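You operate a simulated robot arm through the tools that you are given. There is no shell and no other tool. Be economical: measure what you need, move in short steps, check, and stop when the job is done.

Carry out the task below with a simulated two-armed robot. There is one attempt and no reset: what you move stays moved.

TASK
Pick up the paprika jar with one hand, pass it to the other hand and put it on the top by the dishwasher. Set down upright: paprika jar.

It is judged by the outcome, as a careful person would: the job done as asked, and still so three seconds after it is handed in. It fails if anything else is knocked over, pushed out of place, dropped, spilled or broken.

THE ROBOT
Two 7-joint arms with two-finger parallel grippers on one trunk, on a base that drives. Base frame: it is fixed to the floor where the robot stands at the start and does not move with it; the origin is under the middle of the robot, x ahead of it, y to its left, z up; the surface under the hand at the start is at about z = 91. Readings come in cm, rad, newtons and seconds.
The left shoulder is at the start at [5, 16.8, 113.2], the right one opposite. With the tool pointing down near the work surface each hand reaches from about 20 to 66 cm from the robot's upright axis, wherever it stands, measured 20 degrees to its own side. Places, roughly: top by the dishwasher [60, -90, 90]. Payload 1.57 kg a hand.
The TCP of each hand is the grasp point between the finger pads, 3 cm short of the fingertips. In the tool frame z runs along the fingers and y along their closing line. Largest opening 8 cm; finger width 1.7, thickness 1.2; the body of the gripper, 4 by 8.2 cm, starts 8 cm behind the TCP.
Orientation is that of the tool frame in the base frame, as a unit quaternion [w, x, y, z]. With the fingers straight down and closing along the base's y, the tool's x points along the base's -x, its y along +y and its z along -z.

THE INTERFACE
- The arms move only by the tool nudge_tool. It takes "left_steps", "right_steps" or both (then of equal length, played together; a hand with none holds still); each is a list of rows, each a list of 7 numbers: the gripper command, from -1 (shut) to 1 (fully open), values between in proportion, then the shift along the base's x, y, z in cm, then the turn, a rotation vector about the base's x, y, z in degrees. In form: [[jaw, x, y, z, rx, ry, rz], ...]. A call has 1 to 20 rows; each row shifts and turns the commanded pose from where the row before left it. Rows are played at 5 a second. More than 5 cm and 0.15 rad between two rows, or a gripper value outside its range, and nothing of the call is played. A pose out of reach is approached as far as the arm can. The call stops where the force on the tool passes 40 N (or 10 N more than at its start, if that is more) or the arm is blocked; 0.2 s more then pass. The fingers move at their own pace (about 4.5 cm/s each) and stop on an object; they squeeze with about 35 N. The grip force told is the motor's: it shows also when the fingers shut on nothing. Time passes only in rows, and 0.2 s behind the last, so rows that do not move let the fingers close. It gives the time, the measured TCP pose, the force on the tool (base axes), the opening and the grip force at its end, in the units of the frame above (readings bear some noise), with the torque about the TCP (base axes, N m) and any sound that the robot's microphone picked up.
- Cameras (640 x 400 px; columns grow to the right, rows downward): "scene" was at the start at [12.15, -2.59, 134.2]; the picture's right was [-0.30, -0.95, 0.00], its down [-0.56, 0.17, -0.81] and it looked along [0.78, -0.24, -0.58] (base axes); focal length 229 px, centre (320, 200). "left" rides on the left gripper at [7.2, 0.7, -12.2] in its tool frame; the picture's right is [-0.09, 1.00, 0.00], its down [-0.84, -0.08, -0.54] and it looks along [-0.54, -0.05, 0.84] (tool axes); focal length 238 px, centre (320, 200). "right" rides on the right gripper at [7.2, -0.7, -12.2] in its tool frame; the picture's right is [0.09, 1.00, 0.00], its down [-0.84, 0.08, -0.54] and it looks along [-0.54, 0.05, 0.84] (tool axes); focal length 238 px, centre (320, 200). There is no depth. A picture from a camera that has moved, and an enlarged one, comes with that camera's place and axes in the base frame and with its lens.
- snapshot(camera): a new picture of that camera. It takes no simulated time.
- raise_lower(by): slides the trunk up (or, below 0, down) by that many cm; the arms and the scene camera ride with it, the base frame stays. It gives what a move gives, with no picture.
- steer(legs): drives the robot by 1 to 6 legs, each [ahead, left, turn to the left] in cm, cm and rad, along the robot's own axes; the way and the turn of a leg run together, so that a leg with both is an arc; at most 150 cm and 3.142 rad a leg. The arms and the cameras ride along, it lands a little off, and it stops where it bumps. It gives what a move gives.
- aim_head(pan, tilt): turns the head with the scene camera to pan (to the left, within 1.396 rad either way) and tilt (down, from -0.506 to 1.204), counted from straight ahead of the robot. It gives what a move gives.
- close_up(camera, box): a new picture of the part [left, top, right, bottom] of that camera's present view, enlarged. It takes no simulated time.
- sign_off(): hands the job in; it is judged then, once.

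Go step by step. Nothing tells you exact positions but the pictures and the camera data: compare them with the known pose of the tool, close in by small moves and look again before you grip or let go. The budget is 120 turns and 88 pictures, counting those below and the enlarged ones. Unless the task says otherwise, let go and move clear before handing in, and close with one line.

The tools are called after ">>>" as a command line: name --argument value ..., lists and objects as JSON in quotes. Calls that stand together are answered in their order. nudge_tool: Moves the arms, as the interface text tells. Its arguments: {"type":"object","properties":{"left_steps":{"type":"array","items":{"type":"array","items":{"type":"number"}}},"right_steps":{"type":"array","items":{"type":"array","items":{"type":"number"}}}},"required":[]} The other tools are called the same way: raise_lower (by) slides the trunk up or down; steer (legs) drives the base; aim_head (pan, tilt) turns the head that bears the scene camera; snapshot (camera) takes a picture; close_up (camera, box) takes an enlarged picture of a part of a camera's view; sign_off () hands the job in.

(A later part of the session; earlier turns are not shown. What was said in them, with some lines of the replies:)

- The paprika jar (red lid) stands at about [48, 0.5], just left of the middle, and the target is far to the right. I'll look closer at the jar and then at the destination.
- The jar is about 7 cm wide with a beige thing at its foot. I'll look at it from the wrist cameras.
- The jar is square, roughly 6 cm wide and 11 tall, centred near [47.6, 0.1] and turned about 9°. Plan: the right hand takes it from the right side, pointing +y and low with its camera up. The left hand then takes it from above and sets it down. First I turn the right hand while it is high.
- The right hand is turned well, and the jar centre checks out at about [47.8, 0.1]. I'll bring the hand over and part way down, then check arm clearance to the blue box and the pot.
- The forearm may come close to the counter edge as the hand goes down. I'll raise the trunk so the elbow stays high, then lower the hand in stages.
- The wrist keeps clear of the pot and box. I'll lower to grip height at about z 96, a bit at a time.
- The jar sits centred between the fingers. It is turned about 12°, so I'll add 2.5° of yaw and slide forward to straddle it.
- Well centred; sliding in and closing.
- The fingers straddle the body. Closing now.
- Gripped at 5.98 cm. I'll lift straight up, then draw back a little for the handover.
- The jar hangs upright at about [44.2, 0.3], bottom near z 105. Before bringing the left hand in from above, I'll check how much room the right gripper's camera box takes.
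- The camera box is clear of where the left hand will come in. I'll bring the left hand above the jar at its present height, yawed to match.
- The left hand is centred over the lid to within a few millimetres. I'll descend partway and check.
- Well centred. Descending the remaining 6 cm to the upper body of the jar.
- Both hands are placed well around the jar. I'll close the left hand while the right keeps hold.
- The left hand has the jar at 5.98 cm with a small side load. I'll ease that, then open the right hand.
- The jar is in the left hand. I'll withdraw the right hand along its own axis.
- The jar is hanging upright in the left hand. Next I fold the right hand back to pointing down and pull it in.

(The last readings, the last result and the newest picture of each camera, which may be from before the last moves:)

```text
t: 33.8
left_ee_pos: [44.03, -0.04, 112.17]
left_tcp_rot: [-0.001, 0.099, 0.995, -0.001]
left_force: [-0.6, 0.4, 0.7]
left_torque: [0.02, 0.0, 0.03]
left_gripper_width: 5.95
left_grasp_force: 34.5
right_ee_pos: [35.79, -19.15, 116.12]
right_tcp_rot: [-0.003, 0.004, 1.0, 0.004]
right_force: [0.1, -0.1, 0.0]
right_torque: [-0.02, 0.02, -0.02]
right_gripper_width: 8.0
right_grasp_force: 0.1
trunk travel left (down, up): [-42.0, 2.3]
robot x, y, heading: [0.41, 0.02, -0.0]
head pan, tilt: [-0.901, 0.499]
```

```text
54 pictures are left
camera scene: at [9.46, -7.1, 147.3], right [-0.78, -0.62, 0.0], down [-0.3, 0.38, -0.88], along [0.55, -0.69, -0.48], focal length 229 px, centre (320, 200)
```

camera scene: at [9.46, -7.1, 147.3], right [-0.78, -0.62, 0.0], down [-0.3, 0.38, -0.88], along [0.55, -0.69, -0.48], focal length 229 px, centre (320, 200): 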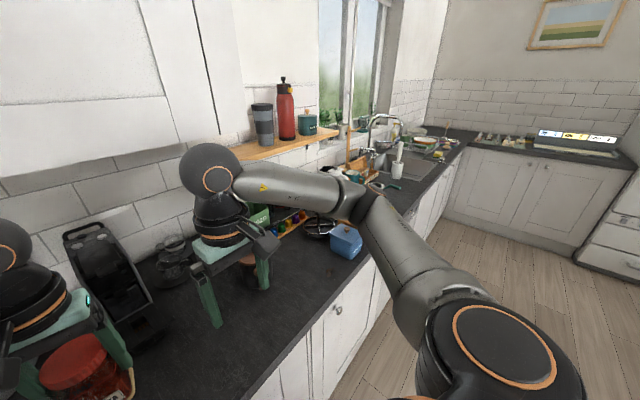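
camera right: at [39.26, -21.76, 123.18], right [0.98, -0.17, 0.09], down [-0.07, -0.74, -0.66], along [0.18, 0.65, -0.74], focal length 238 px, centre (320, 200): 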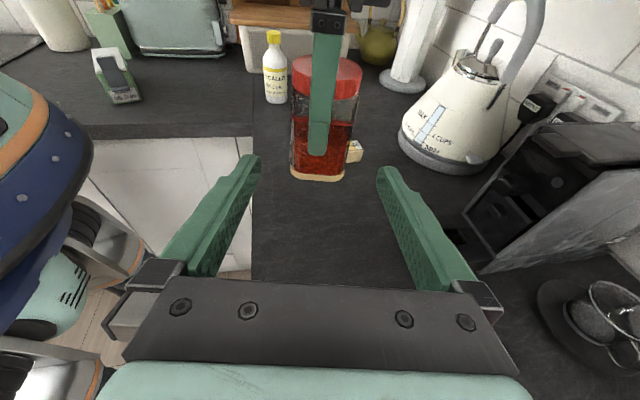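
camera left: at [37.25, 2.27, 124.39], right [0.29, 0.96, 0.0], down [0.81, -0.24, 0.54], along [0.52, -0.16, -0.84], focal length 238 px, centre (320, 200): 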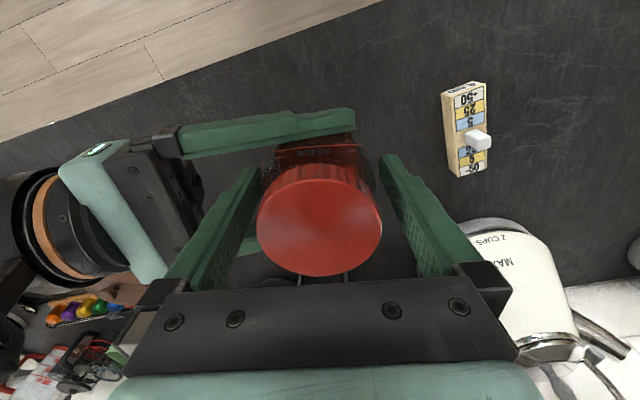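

The right hand is folded away. I'll back off from the counter so nothing hangs over it, drive right, and look at the top by the dishwasher.

>>> steer --legs '[[-24, 0, 0]]'

>>> steer --legs '[[0, -80, 0]]'

>>> aim_head --pan -0.3 --tilt 0.55

>>> snapshot --camera "scene"

```text
t: 35.6
left_ee_pos: [19.89, 0.08, 112.32]
left_tcp_rot: [0.0, 0.098, 0.995, 0.001]
left_force: [-0.9, -0.8, 0.4]
left_torque: [-0.02, 0.02, 0.04]
left_gripper_width: 5.97
left_grasp_force: 35.2
right_ee_pos: [11.54, -18.98, 116.11]
right_tcp_rot: [-0.004, 0.003, 1.0, 0.004]
right_force: [-0.1, -0.6, 0.0]
right_torque: [0.02, -0.01, 0.0]
right_gripper_width: 8.0
right_grasp_force: 0.0
trunk travel left (down, up): [-42.0, 2.3]
robot x, y, heading: [-24.03, -0.17, 0.002]
head pan, tilt: [-0.901, 0.499]
```

```text
t: 43.1
left_ee_pos: [19.72, -80.48, 112.3]
left_tcp_rot: [0.0, 0.101, 0.995, 0.001]
left_force: [-1.8, 0.3, -0.1]
left_torque: [0.0, 0.02, -0.03]
left_gripper_width: 5.96
left_grasp_force: 35.4
right_ee_pos: [11.48, -99.45, 116.0]
right_tcp_rot: [-0.003, 0.007, 1.0, 0.004]
right_force: [-0.4, -0.6, 0.3]
right_torque: [0.0, 0.0, 0.0]
right_gripper_width: 8.0
right_grasp_force: 0.1
trunk travel left (down, up): [-42.0, 2.3]
robot x, y, heading: [-24.45, -80.05, -0.004]
head pan, tilt: [-0.901, 0.499]
```

```text
t: 44.1
left_ee_pos: [19.81, -80.58, 112.31]
left_tcp_rot: [0.0, 0.102, 0.995, 0.0]
left_force: [-0.5, -0.1, -0.3]
left_torque: [-0.01, 0.05, -0.02]
left_gripper_width: 5.96
left_grasp_force: 34.9
right_ee_pos: [11.33, -99.47, 116.02]
right_tcp_rot: [-0.004, 0.007, 1.0, 0.004]
right_force: [-0.6, 0.4, -0.3]
right_torque: [0.0, 0.01, 0.0]
right_gripper_width: 8.0
right_grasp_force: 0.0
trunk travel left (down, up): [-42.0, 2.3]
robot x, y, heading: [-24.71, -80.24, -0.006]
head pan, tilt: [-0.3, 0.55]
```

```text
53 pictures are left
camera scene: at [-11.9, -82.95, 146.85], right [-0.3, -0.95, 0.0], down [-0.5, 0.16, -0.85], along [0.81, -0.26, -0.52], focal length 229 px, centre (320, 200)
```

scene: 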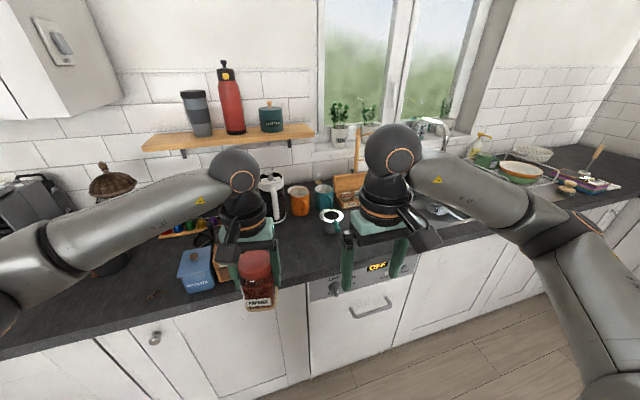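

The dishwasher front spans about y -95 to -133, and the top beside it is partly hidden by my arms. I'll drive on a bit and look back over it.

>>> steer --legs '[[0, -45, 0]]'

>>> aim_head --pan 0.6 --tilt 0.6

>>> snapshot --camera "scene"

>>> snapshot --camera "left"

```text
t: 48.5
left_ee_pos: [19.52, -125.71, 112.21]
left_tcp_rot: [0.0, 0.104, 0.995, 0.0]
left_force: [1.1, 0.5, -0.3]
left_torque: [0.04, -0.04, 0.04]
left_gripper_width: 5.97
left_grasp_force: 35.5
right_ee_pos: [11.02, -144.71, 116.0]
right_tcp_rot: [-0.004, 0.008, 1.0, 0.003]
right_force: [0.6, 0.2, 0.0]
right_torque: [-0.04, 0.0, 0.04]
right_gripper_width: 7.99
right_grasp_force: 0.1
trunk travel left (down, up): [-42.0, 2.3]
robot x, y, heading: [-24.69, -125.42, -0.011]
head pan, tilt: [-0.3, 0.55]
```

```text
t: 49.8
left_ee_pos: [19.55, -125.69, 112.1]
left_tcp_rot: [0.0, 0.103, 0.995, 0.0]
left_force: [0.0, 0.5, -0.5]
left_torque: [0.02, 0.01, 0.0]
left_gripper_width: 5.96
left_grasp_force: 35.0
right_ee_pos: [11.02, -144.78, 116.09]
right_tcp_rot: [-0.003, 0.009, 1.0, 0.004]
right_force: [-0.4, 0.4, 0.2]
right_torque: [-0.02, -0.03, 0.0]
right_gripper_width: 7.99
right_grasp_force: 0.0
trunk travel left (down, up): [-42.0, 2.3]
robot x, y, heading: [-24.74, -125.39, -0.009]
head pan, tilt: [0.6, 0.6]
```

```text
52 pictures are left
camera scene: at [-13.42, -120.42, 146.4], right [0.56, -0.83, 0.0], down [-0.47, -0.31, -0.82], along [0.69, 0.46, -0.57], focal length 229 px, centre (320, 200)
```

scene: 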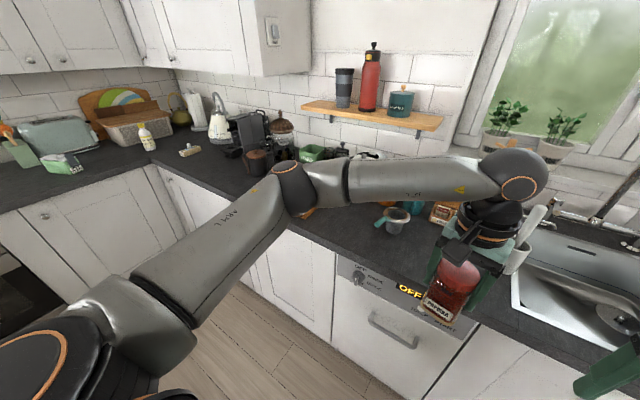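

```text
51 pictures are left
camera left: at [12.71, -123.53, 124.4], right [0.3, 0.96, 0.0], down [0.8, -0.25, 0.54], along [0.52, -0.16, -0.84], focal length 238 px, centre (320, 200)
```

left: 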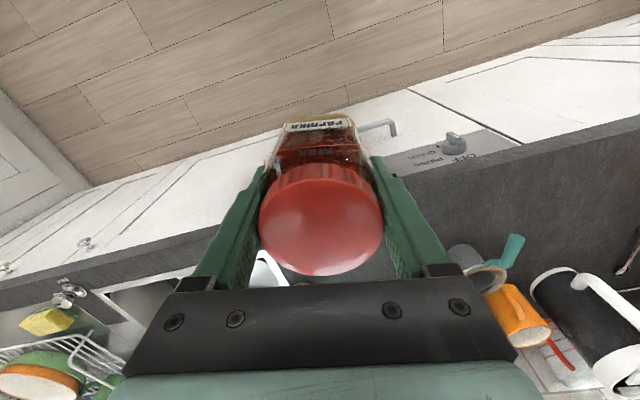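

The spot is still masked by the forearm. I'll raise the jar higher, return left, and use the right wrist camera over the counter to map free space.

>>> nudge_tool --left_steps '[[-1, -1.5, 0, 2, 0, 0, 0], [-1, -1.5, 0, 2, 0, 0, 0], [-1, -1.5, 0, 2, 0, 0, 0], [-1, -1.5, 0, 2, 0, 0, 0], [-1, -1, 0, 2, 0, 0, 0], [-1, 0, 0, 0, 0, 0, 0]]' --right_steps '[[1, 0, 0, 1.5, 0, 0, 0], [1, 0, 0, 1.5, 0, 0, 0], [1, 0, 0, 1.5, 0, 0, 0], [1, 0, 0, 1.5, 0, 0, 0], [1, 0, 0, 1, 0, 0, 0], [1, 0, 0, 0, 0, 0, 0]]'

>>> steer --legs '[[0, 53, 0.01]]'

>>> snapshot --camera "right"

>>> aim_head --pan -0.25 --tilt 0.55

>>> snapshot --camera "scene"

```text
t: 51.1
left_ee_pos: [12.46, -125.8, 122.28]
left_tcp_rot: [-0.001, 0.104, 0.995, -0.001]
left_force: [0.8, -0.1, -3.2]
left_torque: [-0.01, 0.01, -0.01]
left_gripper_width: 5.98
left_grasp_force: 35.0
right_ee_pos: [10.96, -144.79, 123.2]
right_tcp_rot: [-0.005, 0.009, 1.0, 0.004]
right_force: [0.0, -0.2, -0.2]
right_torque: [0.01, 0.02, 0.01]
right_gripper_width: 8.02
right_grasp_force: 0.1
trunk travel left (down, up): [-42.0, 2.3]
robot x, y, heading: [-24.53, -125.09, -0.011]
head pan, tilt: [0.6, 0.6]
```

```text
t: 56.3
left_ee_pos: [12.52, -71.97, 122.21]
left_tcp_rot: [0.0, 0.097, 0.995, 0.0]
left_force: [0.1, 0.7, -3.3]
left_torque: [0.01, 0.03, -0.02]
left_gripper_width: 5.95
left_grasp_force: 35.0
right_ee_pos: [11.38, -90.79, 123.23]
right_tcp_rot: [-0.004, 0.001, 1.0, 0.003]
right_force: [0.3, 0.2, -0.1]
right_torque: [0.01, -0.03, 0.02]
right_gripper_width: 7.99
right_grasp_force: 0.1
trunk travel left (down, up): [-42.0, 2.3]
robot x, y, heading: [-24.35, -71.69, 0.004]
head pan, tilt: [0.6, 0.6]
```

```text
50 pictures are left
camera right: at [4.34, -91.72, 135.29], right [-0.09, 1.0, 0.01], down [0.84, 0.07, 0.54], along [0.53, 0.05, -0.84], focal length 238 px, centre (320, 200)
```

right: 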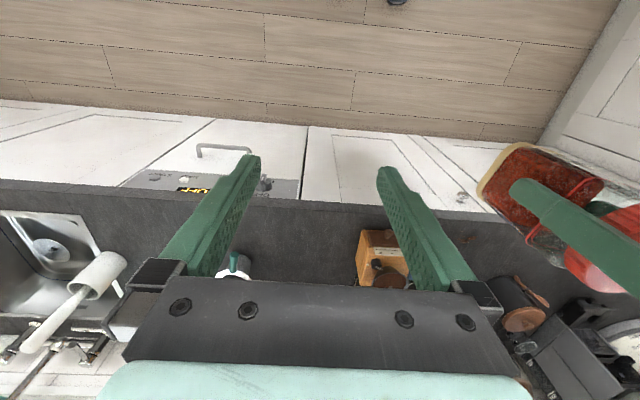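

```text
t: 57.5
left_ee_pos: [12.5, -71.76, 122.21]
left_tcp_rot: [0.0, 0.098, 0.995, 0.0]
left_force: [0.3, 0.2, -3.4]
left_torque: [-0.01, 0.01, 0.01]
left_gripper_width: 5.98
left_grasp_force: 34.9
right_ee_pos: [11.4, -90.92, 123.04]
right_tcp_rot: [-0.004, 0.002, 1.0, 0.004]
right_force: [0.3, -0.4, 0.3]
right_torque: [0.0, 0.01, 0.01]
right_gripper_width: 8.0
right_grasp_force: 0.0
trunk travel left (down, up): [-42.0, 2.3]
robot x, y, heading: [-24.28, -72.04, 0.009]
head pan, tilt: [-0.25, 0.55]
```

```text
49 pictures are left
camera scene: at [-11.94, -74.11, 146.85], right [-0.24, -0.97, 0.0], down [-0.51, 0.13, -0.85], along [0.83, -0.21, -0.52], focal length 229 px, centre (320, 200)
```

scene: 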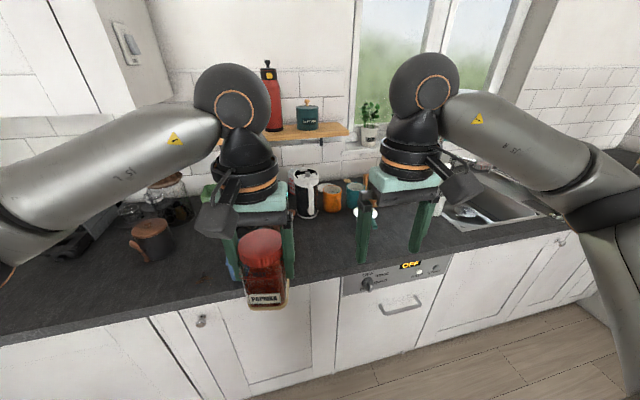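

Between the coffee grinder (y ≈ -79) and the steel cup's handle (y ≈ -105) there is free top, and the coffee pot and mug stand back at x ≈ 65. I'll aim for [52, -92], so I drive right and then forward with the jar held high.

>>> steer --legs '[[0, -26, -0.009], [22, 0, 0]]'

>>> aim_head --pan 0.0 --tilt 0.75

>>> snapshot --camera "scene"

>>> snapshot --camera "left"

>>> snapshot --camera "right"

```text
t: 61.6
left_ee_pos: [34.57, -98.18, 122.22]
left_tcp_rot: [-0.001, 0.102, 0.995, 0.001]
left_force: [0.1, 0.5, -2.4]
left_torque: [-0.04, 0.02, 0.01]
left_gripper_width: 5.97
left_grasp_force: 35.3
right_ee_pos: [33.28, -117.1, 123.18]
right_tcp_rot: [-0.004, 0.007, 1.0, 0.003]
right_force: [-1.1, 0.5, 0.1]
right_torque: [0.0, 0.02, -0.03]
right_gripper_width: 8.0
right_grasp_force: 0.1
trunk travel left (down, up): [-42.0, 2.3]
robot x, y, heading: [-2.44, -97.86, -0.005]
head pan, tilt: [-0.25, 0.55]
```

```text
t: 62.4
left_ee_pos: [34.54, -98.23, 122.23]
left_tcp_rot: [0.0, 0.102, 0.995, 0.0]
left_force: [-0.6, -0.3, -3.3]
left_torque: [0.0, 0.02, 0.0]
left_gripper_width: 5.97
left_grasp_force: 35.1
right_ee_pos: [33.29, -117.17, 123.11]
right_tcp_rot: [-0.004, 0.008, 1.0, 0.003]
right_force: [0.9, 0.1, 0.4]
right_torque: [-0.01, -0.01, 0.0]
right_gripper_width: 8.01
right_grasp_force: 0.1
trunk travel left (down, up): [-42.0, 2.3]
robot x, y, heading: [-2.17, -97.81, -0.002]
head pan, tilt: [0.0, 0.75]
```

```text
48 pictures are left
camera scene: at [9.64, -97.89, 145.12], right [-0.01, -1.0, 0.0], down [-0.68, 0.0, -0.73], along [0.73, 0.0, -0.68], focal length 229 px, centre (320, 200)
```

scene: 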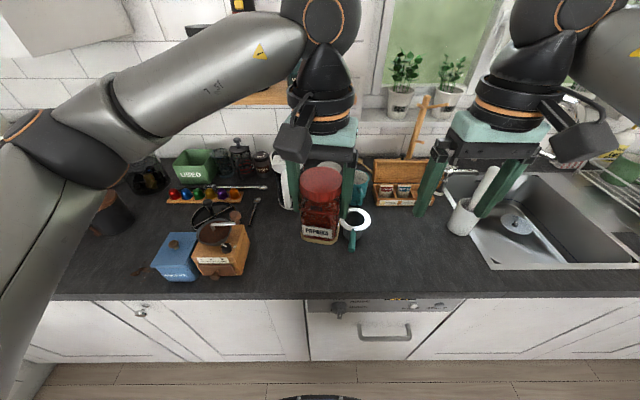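

```text
47 pictures are left
camera left: at [27.76, -95.96, 134.39], right [0.29, 0.96, 0.0], down [0.8, -0.25, 0.54], along [0.52, -0.16, -0.84], focal length 238 px, centre (320, 200)
```

left: 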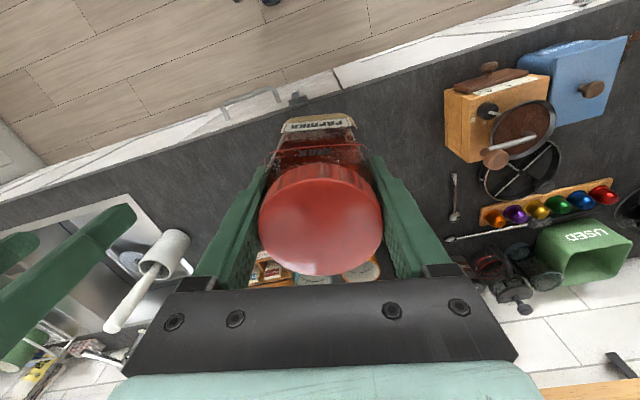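

```text
46 pictures are left
camera right: at [26.14, -117.89, 135.3], right [-0.08, 1.0, 0.01], down [0.84, 0.06, 0.54], along [0.53, 0.05, -0.84], focal length 238 px, centre (320, 200)
```

right: 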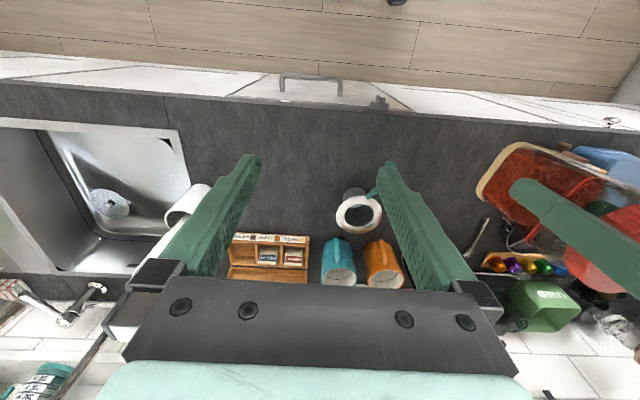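

The free patch is clear. I'll move the jar over [50, -92] at height, then check before lowering.

>>> nudge_tool --left_steps '[[-1, 3.1, 1.25, 0, 0, 0, 0], [-1, 3.1, 1.25, 0, 0, 0, 0], [-1, 3.1, 1.25, 0, 0, 0, 0], [-1, 3.1, 1.25, 0, 0, 0, 0], [-1, 3.1, 1.2, 0, 0, 0, 0], [-1, 0, 0, -3, 0, 0, 0], [-1, 0, 0, -3, 0, 0, 0], [-1, 0, 0, -3, 0, 0, 0], [-1, 0, 0, 0, 0, 0, 0]]'

>>> snapshot --camera "scene"

>>> snapshot --camera "left"

>>> snapshot --camera "right"

```text
t: 64.4
left_ee_pos: [50.06, -91.91, 113.02]
left_tcp_rot: [0.0, 0.102, 0.995, 0.0]
left_force: [1.4, -0.3, -2.4]
left_torque: [0.01, 0.03, 0.01]
left_gripper_width: 5.96
left_grasp_force: 34.9
right_ee_pos: [33.22, -117.11, 123.18]
right_tcp_rot: [-0.003, 0.007, 1.0, 0.003]
right_force: [0.8, -0.4, 0.4]
right_torque: [-0.03, 0.01, -0.01]
right_gripper_width: 8.01
right_grasp_force: 0.0
trunk travel left (down, up): [-42.0, 2.3]
robot x, y, heading: [-2.28, -97.92, -0.003]
head pan, tilt: [0.0, 0.75]
```

```text
45 pictures are left
camera scene: at [9.64, -97.9, 145.11], right [-0.01, -1.0, 0.0], down [-0.68, 0.0, -0.73], along [0.73, 0.0, -0.68], focal length 229 px, centre (320, 200)
```

scene: 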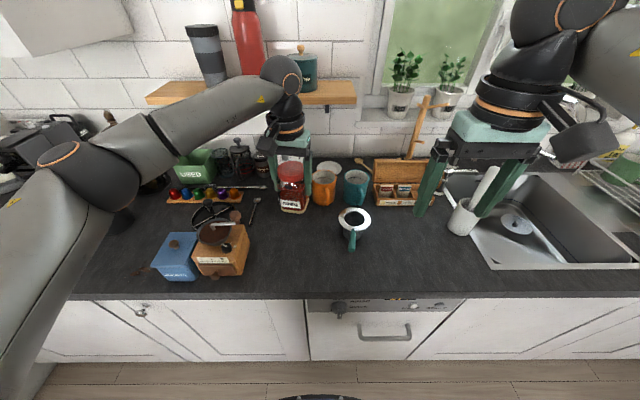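

```text
44 pictures are left
camera left: at [43.2, -89.76, 125.3], right [0.29, 0.96, 0.0], down [0.8, -0.25, 0.54], along [0.52, -0.16, -0.84], focal length 238 px, centre (320, 200)
```

left: 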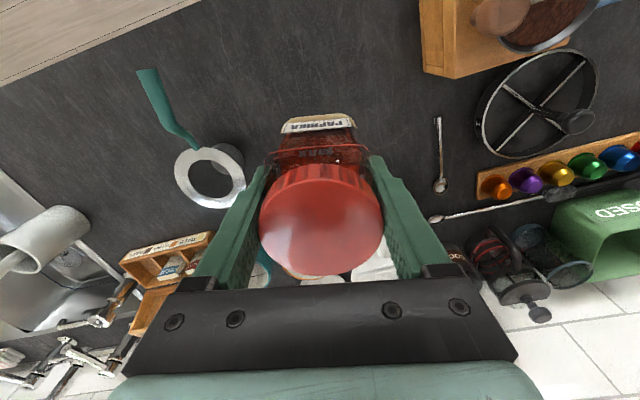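

```text
43 pictures are left
camera right: at [26.15, -117.9, 135.3], right [-0.08, 1.0, 0.01], down [0.84, 0.06, 0.54], along [0.53, 0.05, -0.84], focal length 238 px, centre (320, 200)
```

right: 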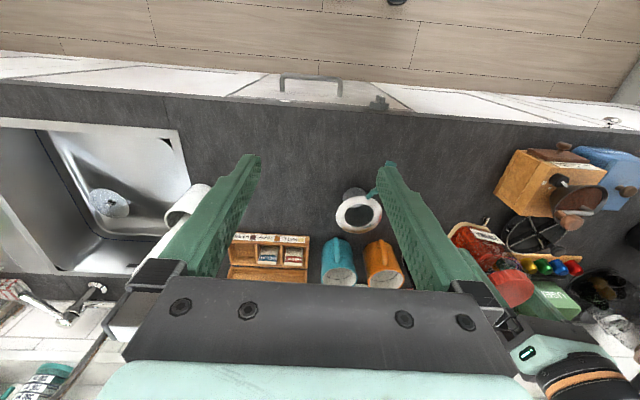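

The position is good, with the jar short of the mugs and pot. I'll lower in stages, watching the left elbow near the canister.

>>> nudge_tool --left_steps '[[-1, 0, 0, -2.5, 0, 0, 0], [-1, 0, 0, -2.5, 0, 0, 0], [-1, 0, 0, -2, 0, 0, 0], [-1, 0, 0, 0, 0, 0, 0]]'

>>> aim_head --pan 0.6 --tilt 0.6

>>> snapshot --camera "scene"

```text
t: 65.4
left_ee_pos: [50.14, -91.92, 106.2]
left_tcp_rot: [0.0, 0.102, 0.995, 0.0]
left_force: [0.5, 0.1, -3.0]
left_torque: [0.0, -0.03, 0.02]
left_gripper_width: 5.97
left_grasp_force: 35.2
right_ee_pos: [33.31, -117.21, 123.07]
right_tcp_rot: [-0.004, 0.007, 1.0, 0.003]
right_force: [0.8, -0.1, -0.4]
right_torque: [-0.04, 0.01, -0.01]
right_gripper_width: 8.02
right_grasp_force: 0.1
trunk travel left (down, up): [-42.0, 2.3]
robot x, y, heading: [-2.35, -97.78, -0.002]
head pan, tilt: [0.0, 0.75]
```

```text
t: 66.4
left_ee_pos: [50.1, -91.85, 106.24]
left_tcp_rot: [-0.001, 0.102, 0.995, 0.0]
left_force: [0.4, -0.4, -2.3]
left_torque: [0.03, 0.01, -0.05]
left_gripper_width: 5.98
left_grasp_force: 35.0
right_ee_pos: [33.32, -117.14, 123.04]
right_tcp_rot: [-0.004, 0.008, 1.0, 0.003]
right_force: [-0.3, 0.6, 0.2]
right_torque: [0.03, 0.0, 0.0]
right_gripper_width: 7.98
right_grasp_force: 0.1
trunk travel left (down, up): [-42.0, 2.3]
robot x, y, heading: [-2.68, -97.56, -0.006]
head pan, tilt: [0.6, 0.6]
```

```text
42 pictures are left
camera scene: at [8.69, -92.89, 146.39], right [0.56, -0.83, 0.0], down [-0.47, -0.32, -0.82], along [0.68, 0.46, -0.57], focal length 229 px, centre (320, 200)
```

scene: 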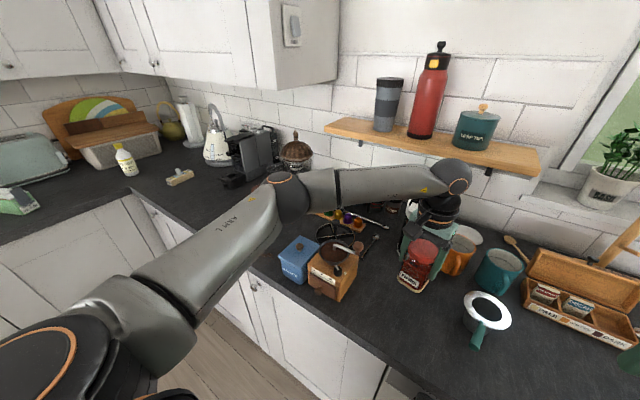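

The elbow is well above everything. Continuing down, then slowly to contact.

>>> nudge_tool --left_steps '[[-1, 0, 0, -2, 0, 0, 0], [-1, 0, 0, -2, 0, 0, 0], [-1, 0, 0, -1.7, 0, 0, 0], [-1, 0, 0, -0.7, 0, 0, 0], [-1, 0, 0, 0, 0, 0, 0]]'

>>> close_up --camera "scene" --box '[340, 180, 540, 320]'

>>> snapshot --camera "left"

```text
t: 67.6
left_ee_pos: [50.12, -91.94, 99.84]
left_tcp_rot: [0.0, 0.102, 0.995, 0.0]
left_force: [-0.7, 0.6, -3.3]
left_torque: [0.0, -0.03, 0.01]
left_gripper_width: 5.96
left_grasp_force: 35.4
right_ee_pos: [33.25, -117.02, 123.16]
right_tcp_rot: [-0.004, 0.007, 1.0, 0.003]
right_force: [-0.3, -1.0, 0.8]
right_torque: [0.03, 0.01, 0.01]
right_gripper_width: 8.01
right_grasp_force: 0.0
trunk travel left (down, up): [-42.0, 2.3]
robot x, y, heading: [-2.6, -97.76, -0.007]
head pan, tilt: [0.6, 0.6]
```

```text
2.86 times, centred on (440, 250) of scene
camera zoom: at [8.69, -92.88, 146.4], right [0.56, -0.83, 0.0], down [-0.47, -0.32, -0.82], along [0.68, 0.46, -0.57], focal length 653 px, centre (-23, 57)
```

zoom: 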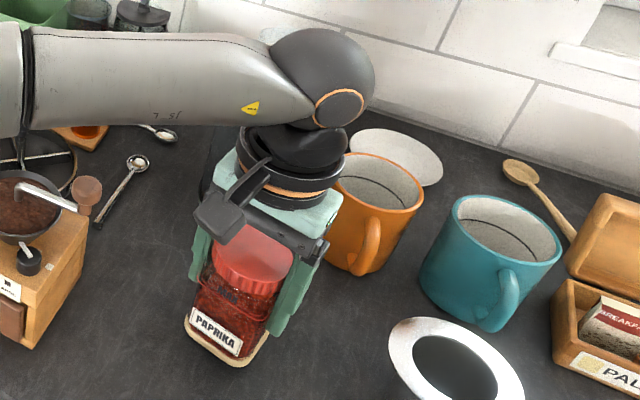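

```text
40 pictures are left
camera left: at [43.26, -89.72, 112.01], right [0.29, 0.96, 0.0], down [0.8, -0.25, 0.54], along [0.52, -0.16, -0.84], focal length 238 px, centre (320, 200)
```

left: 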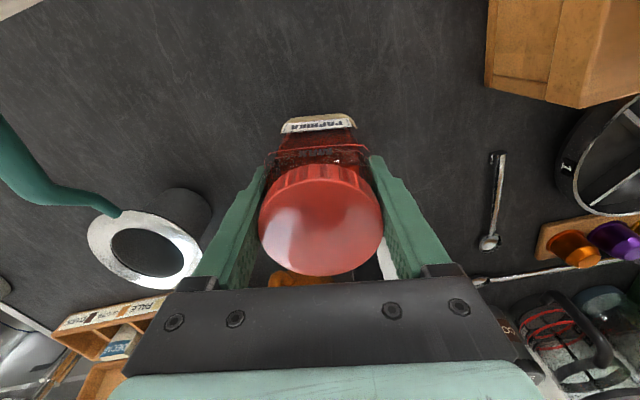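

About 1.5 cm to go; lowering slowly until the counter takes the weight.

>>> nudge_tool --left_steps '[[-1, 0, 0, -0.4, 0, 0, 0], [-1, 0, 0, -0.4, 0, 0, 0], [-1, 0, 0, -0.3, 0, 0, 0], [-1, 0, 0, -0.2, 0, 0, 0], [-1, 0, 0, 0, 0, 0, 0]]'

```text
t: 68.8
left_ee_pos: [50.06, -91.89, 98.48]
left_tcp_rot: [-0.001, 0.102, 0.995, 0.001]
left_force: [-0.3, 1.3, -3.1]
left_torque: [0.03, 0.0, -0.04]
left_gripper_width: 5.97
left_grasp_force: 34.8
right_ee_pos: [33.19, -117.16, 123.09]
right_tcp_rot: [-0.004, 0.007, 1.0, 0.003]
right_force: [-1.0, 0.3, 0.0]
right_torque: [0.0, 0.0, 0.01]
right_gripper_width: 8.01
right_grasp_force: 0.1
trunk travel left (down, up): [-42.0, 2.3]
robot x, y, heading: [-2.71, -98.11, -0.005]
head pan, tilt: [0.6, 0.6]
```

>>> nudge_tool --left_steps '[[-1, 0, 0, -0.15, 0, 0, 0], [-1, 0, 0, -0.1, 0, 0, 0], [-1, 0, 0, 0, 0, 0, 0]]'

```text
t: 69.6
left_ee_pos: [49.98, -91.92, 98.43]
left_tcp_rot: [0.001, 0.101, 0.995, 0.0]
left_force: [0.0, 0.5, 0.0]
left_torque: [0.14, -0.12, 0.03]
left_gripper_width: 5.98
left_grasp_force: 35.5
right_ee_pos: [33.28, -117.21, 123.06]
right_tcp_rot: [-0.004, 0.007, 1.0, 0.003]
right_force: [0.3, 0.8, -0.3]
right_torque: [0.04, 0.0, -0.03]
right_gripper_width: 8.01
right_grasp_force: 0.0
trunk travel left (down, up): [-42.0, 2.3]
robot x, y, heading: [-2.39, -97.93, -0.005]
head pan, tilt: [0.6, 0.6]
```

The weight reading went from -3 N to 0, so the jar is touching the counter. A hair more, then I open the left hand.

>>> nudge_tool --left_steps '[[-1, 0, 0, -0.05, 0, 0, 0], [-0.3, 0, 0, 0, 0, 0, 0], [0.5, 0, 0, 0, 0, 0, 0], [1, 0, 0, 0, 0, 0, 0], [1, 0, 0, 0, 0, 0, 0], [1, 0, 0, 0, 0, 0, 0]]'

>>> snapshot --camera "left"

>>> close_up --camera "scene" --box '[340, 180, 540, 320]'

```text
t: 71.0
left_ee_pos: [49.97, -91.91, 98.23]
left_tcp_rot: [0.0, 0.102, 0.995, 0.0]
left_force: [-0.2, -0.2, -0.2]
left_torque: [-0.02, 0.0, 0.02]
left_gripper_width: 7.99
left_grasp_force: 0.1
right_ee_pos: [33.18, -117.16, 123.14]
right_tcp_rot: [-0.003, 0.008, 1.0, 0.003]
right_force: [0.0, 0.2, 0.2]
right_torque: [0.03, 0.04, -0.01]
right_gripper_width: 8.01
right_grasp_force: 0.0
trunk travel left (down, up): [-42.0, 2.3]
robot x, y, heading: [-2.54, -98.28, -0.005]
head pan, tilt: [0.6, 0.6]
```

```text
39 pictures are left
camera left: at [43.22, -89.76, 110.43], right [0.29, 0.96, 0.0], down [0.8, -0.25, 0.54], along [0.52, -0.16, -0.84], focal length 238 px, centre (320, 200)
```

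left: 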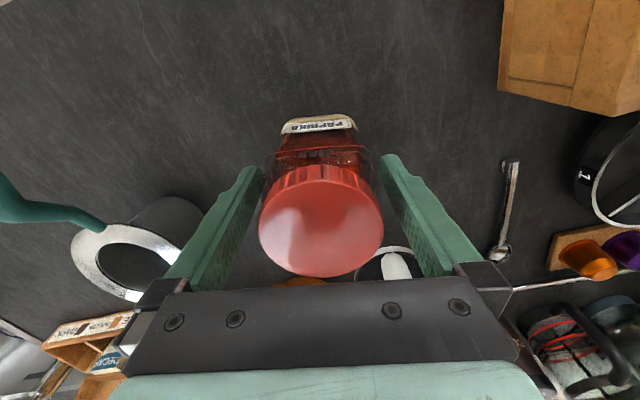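

```text
2.86 times, centred on (440, 250) of scene
camera zoom: at [8.66, -92.89, 146.4], right [0.56, -0.83, 0.0], down [-0.47, -0.32, -0.83], along [0.68, 0.46, -0.56], focal length 653 px, centre (-23, 57)
```

zoom: 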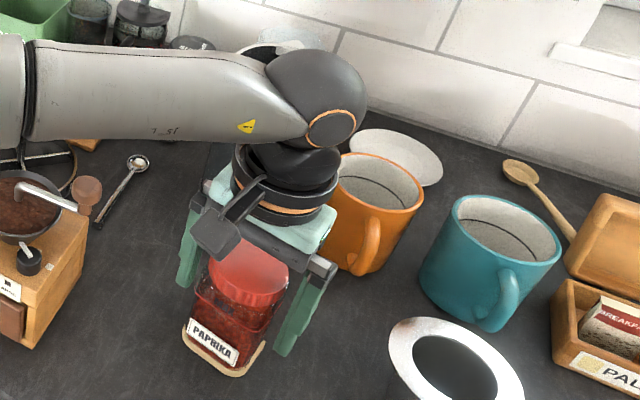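

The jar stands free between the open fingers. I'll raise the hand straight up and check.

>>> nudge_tool --left_steps '[[1, 0, 0, 1, 0, 0, 0], [1, 0, 0, 2, 0, 0, 0], [1, 0, 0, 3, 0, 0, 0], [1, 0, 0, 3, 0, 0, 0], [1, 0, 0, 3, 0, 0, 0], [1, 0, 0, 4, 0, 0, 0], [1, 0, 0, 4, 0, 0, 0], [1, -3, 0, 1, 0, 0, 0], [1, -4, 0, 0, 0, 0, 0], [1, -4, 0, 0, 0, 0, 0], [1, 0, 0, 0, 0, 0, 0]]'

>>> steer --legs '[[-25, 0, 0]]'

>>> aim_head --pan 0.0 --tilt 0.55

>>> snapshot --camera "scene"

>>> snapshot --camera "left"

```text
t: 73.4
left_ee_pos: [39.04, -91.94, 119.2]
left_tcp_rot: [0.0, 0.102, 0.995, 0.0]
left_force: [-0.3, 0.0, -0.7]
left_torque: [0.03, 0.01, -0.02]
left_gripper_width: 8.0
left_grasp_force: 0.0
right_ee_pos: [33.14, -117.16, 123.06]
right_tcp_rot: [-0.003, 0.008, 1.0, 0.003]
right_force: [0.6, 0.4, 0.0]
right_torque: [-0.02, -0.01, 0.0]
right_gripper_width: 8.04
right_grasp_force: 0.0
trunk travel left (down, up): [-42.0, 2.3]
robot x, y, heading: [-2.02, -97.82, -0.005]
head pan, tilt: [0.6, 0.6]
```

```text
t: 75.2
left_ee_pos: [14.26, -91.89, 119.17]
left_tcp_rot: [0.0, 0.101, 0.995, 0.0]
left_force: [-1.9, -0.7, -0.3]
left_torque: [-0.01, 0.0, -0.02]
left_gripper_width: 8.02
left_grasp_force: 0.0
right_ee_pos: [8.37, -116.96, 123.16]
right_tcp_rot: [-0.003, 0.006, 1.0, 0.003]
right_force: [0.7, 0.2, 0.0]
right_torque: [0.01, 0.01, 0.01]
right_gripper_width: 8.01
right_grasp_force: 0.0
trunk travel left (down, up): [-42.0, 2.3]
robot x, y, heading: [-27.53, -97.88, -0.005]
head pan, tilt: [0.6, 0.6]
```

```text
t: 76.2
left_ee_pos: [14.18, -91.92, 119.29]
left_tcp_rot: [0.0, 0.101, 0.995, 0.0]
left_force: [-0.1, 0.2, 0.1]
left_torque: [-0.02, -0.02, -0.01]
left_gripper_width: 8.0
left_grasp_force: 0.0
right_ee_pos: [8.38, -117.04, 123.14]
right_tcp_rot: [-0.003, 0.006, 1.0, 0.003]
right_force: [0.1, -0.5, -0.7]
right_torque: [0.01, 0.01, -0.02]
right_gripper_width: 8.0
right_grasp_force: 0.1
trunk travel left (down, up): [-42.0, 2.3]
robot x, y, heading: [-27.15, -97.68, -0.005]
head pan, tilt: [0.0, 0.55]
```

```text
37 pictures are left
camera scene: at [-14.47, -97.75, 146.85], right [0.0, -1.0, 0.0], down [-0.52, 0.0, -0.85], along [0.85, 0.0, -0.52], focal length 229 px, centre (320, 200)
```

scene: 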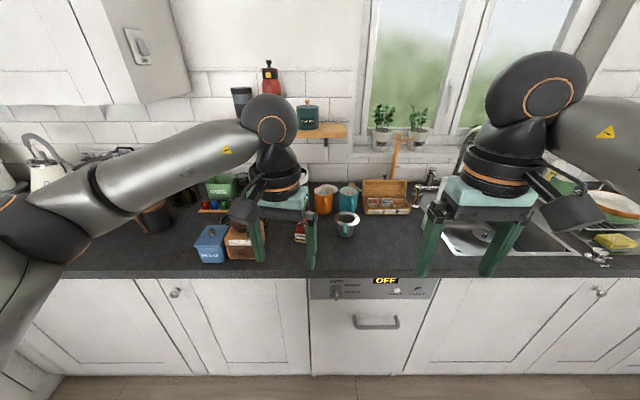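

```text
36 pictures are left
camera left: at [7.46, -89.65, 131.36], right [0.29, 0.96, 0.0], down [0.8, -0.24, 0.54], along [0.52, -0.16, -0.84], focal length 238 px, centre (320, 200)
```

left: 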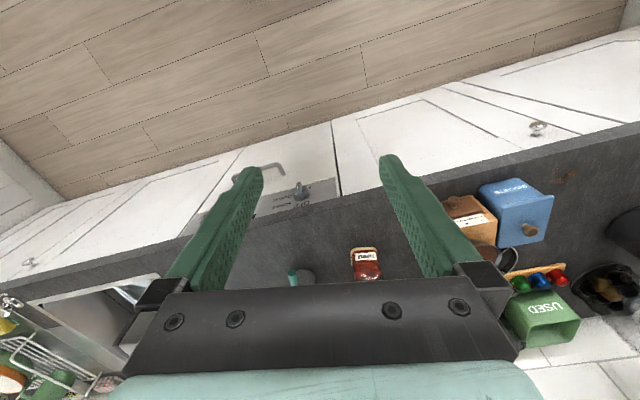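

The paprika jar stands upright on the counter, right beside the dishwasher. Both hands are clear and nothing else looks disturbed, so I'm handing in.

>>> sign_off

```text
The job is handed in.
```

The paprika jar was picked up with the right hand, passed to the left, and set down upright on the top by the dishwasher, with nothing else visibly disturbed.
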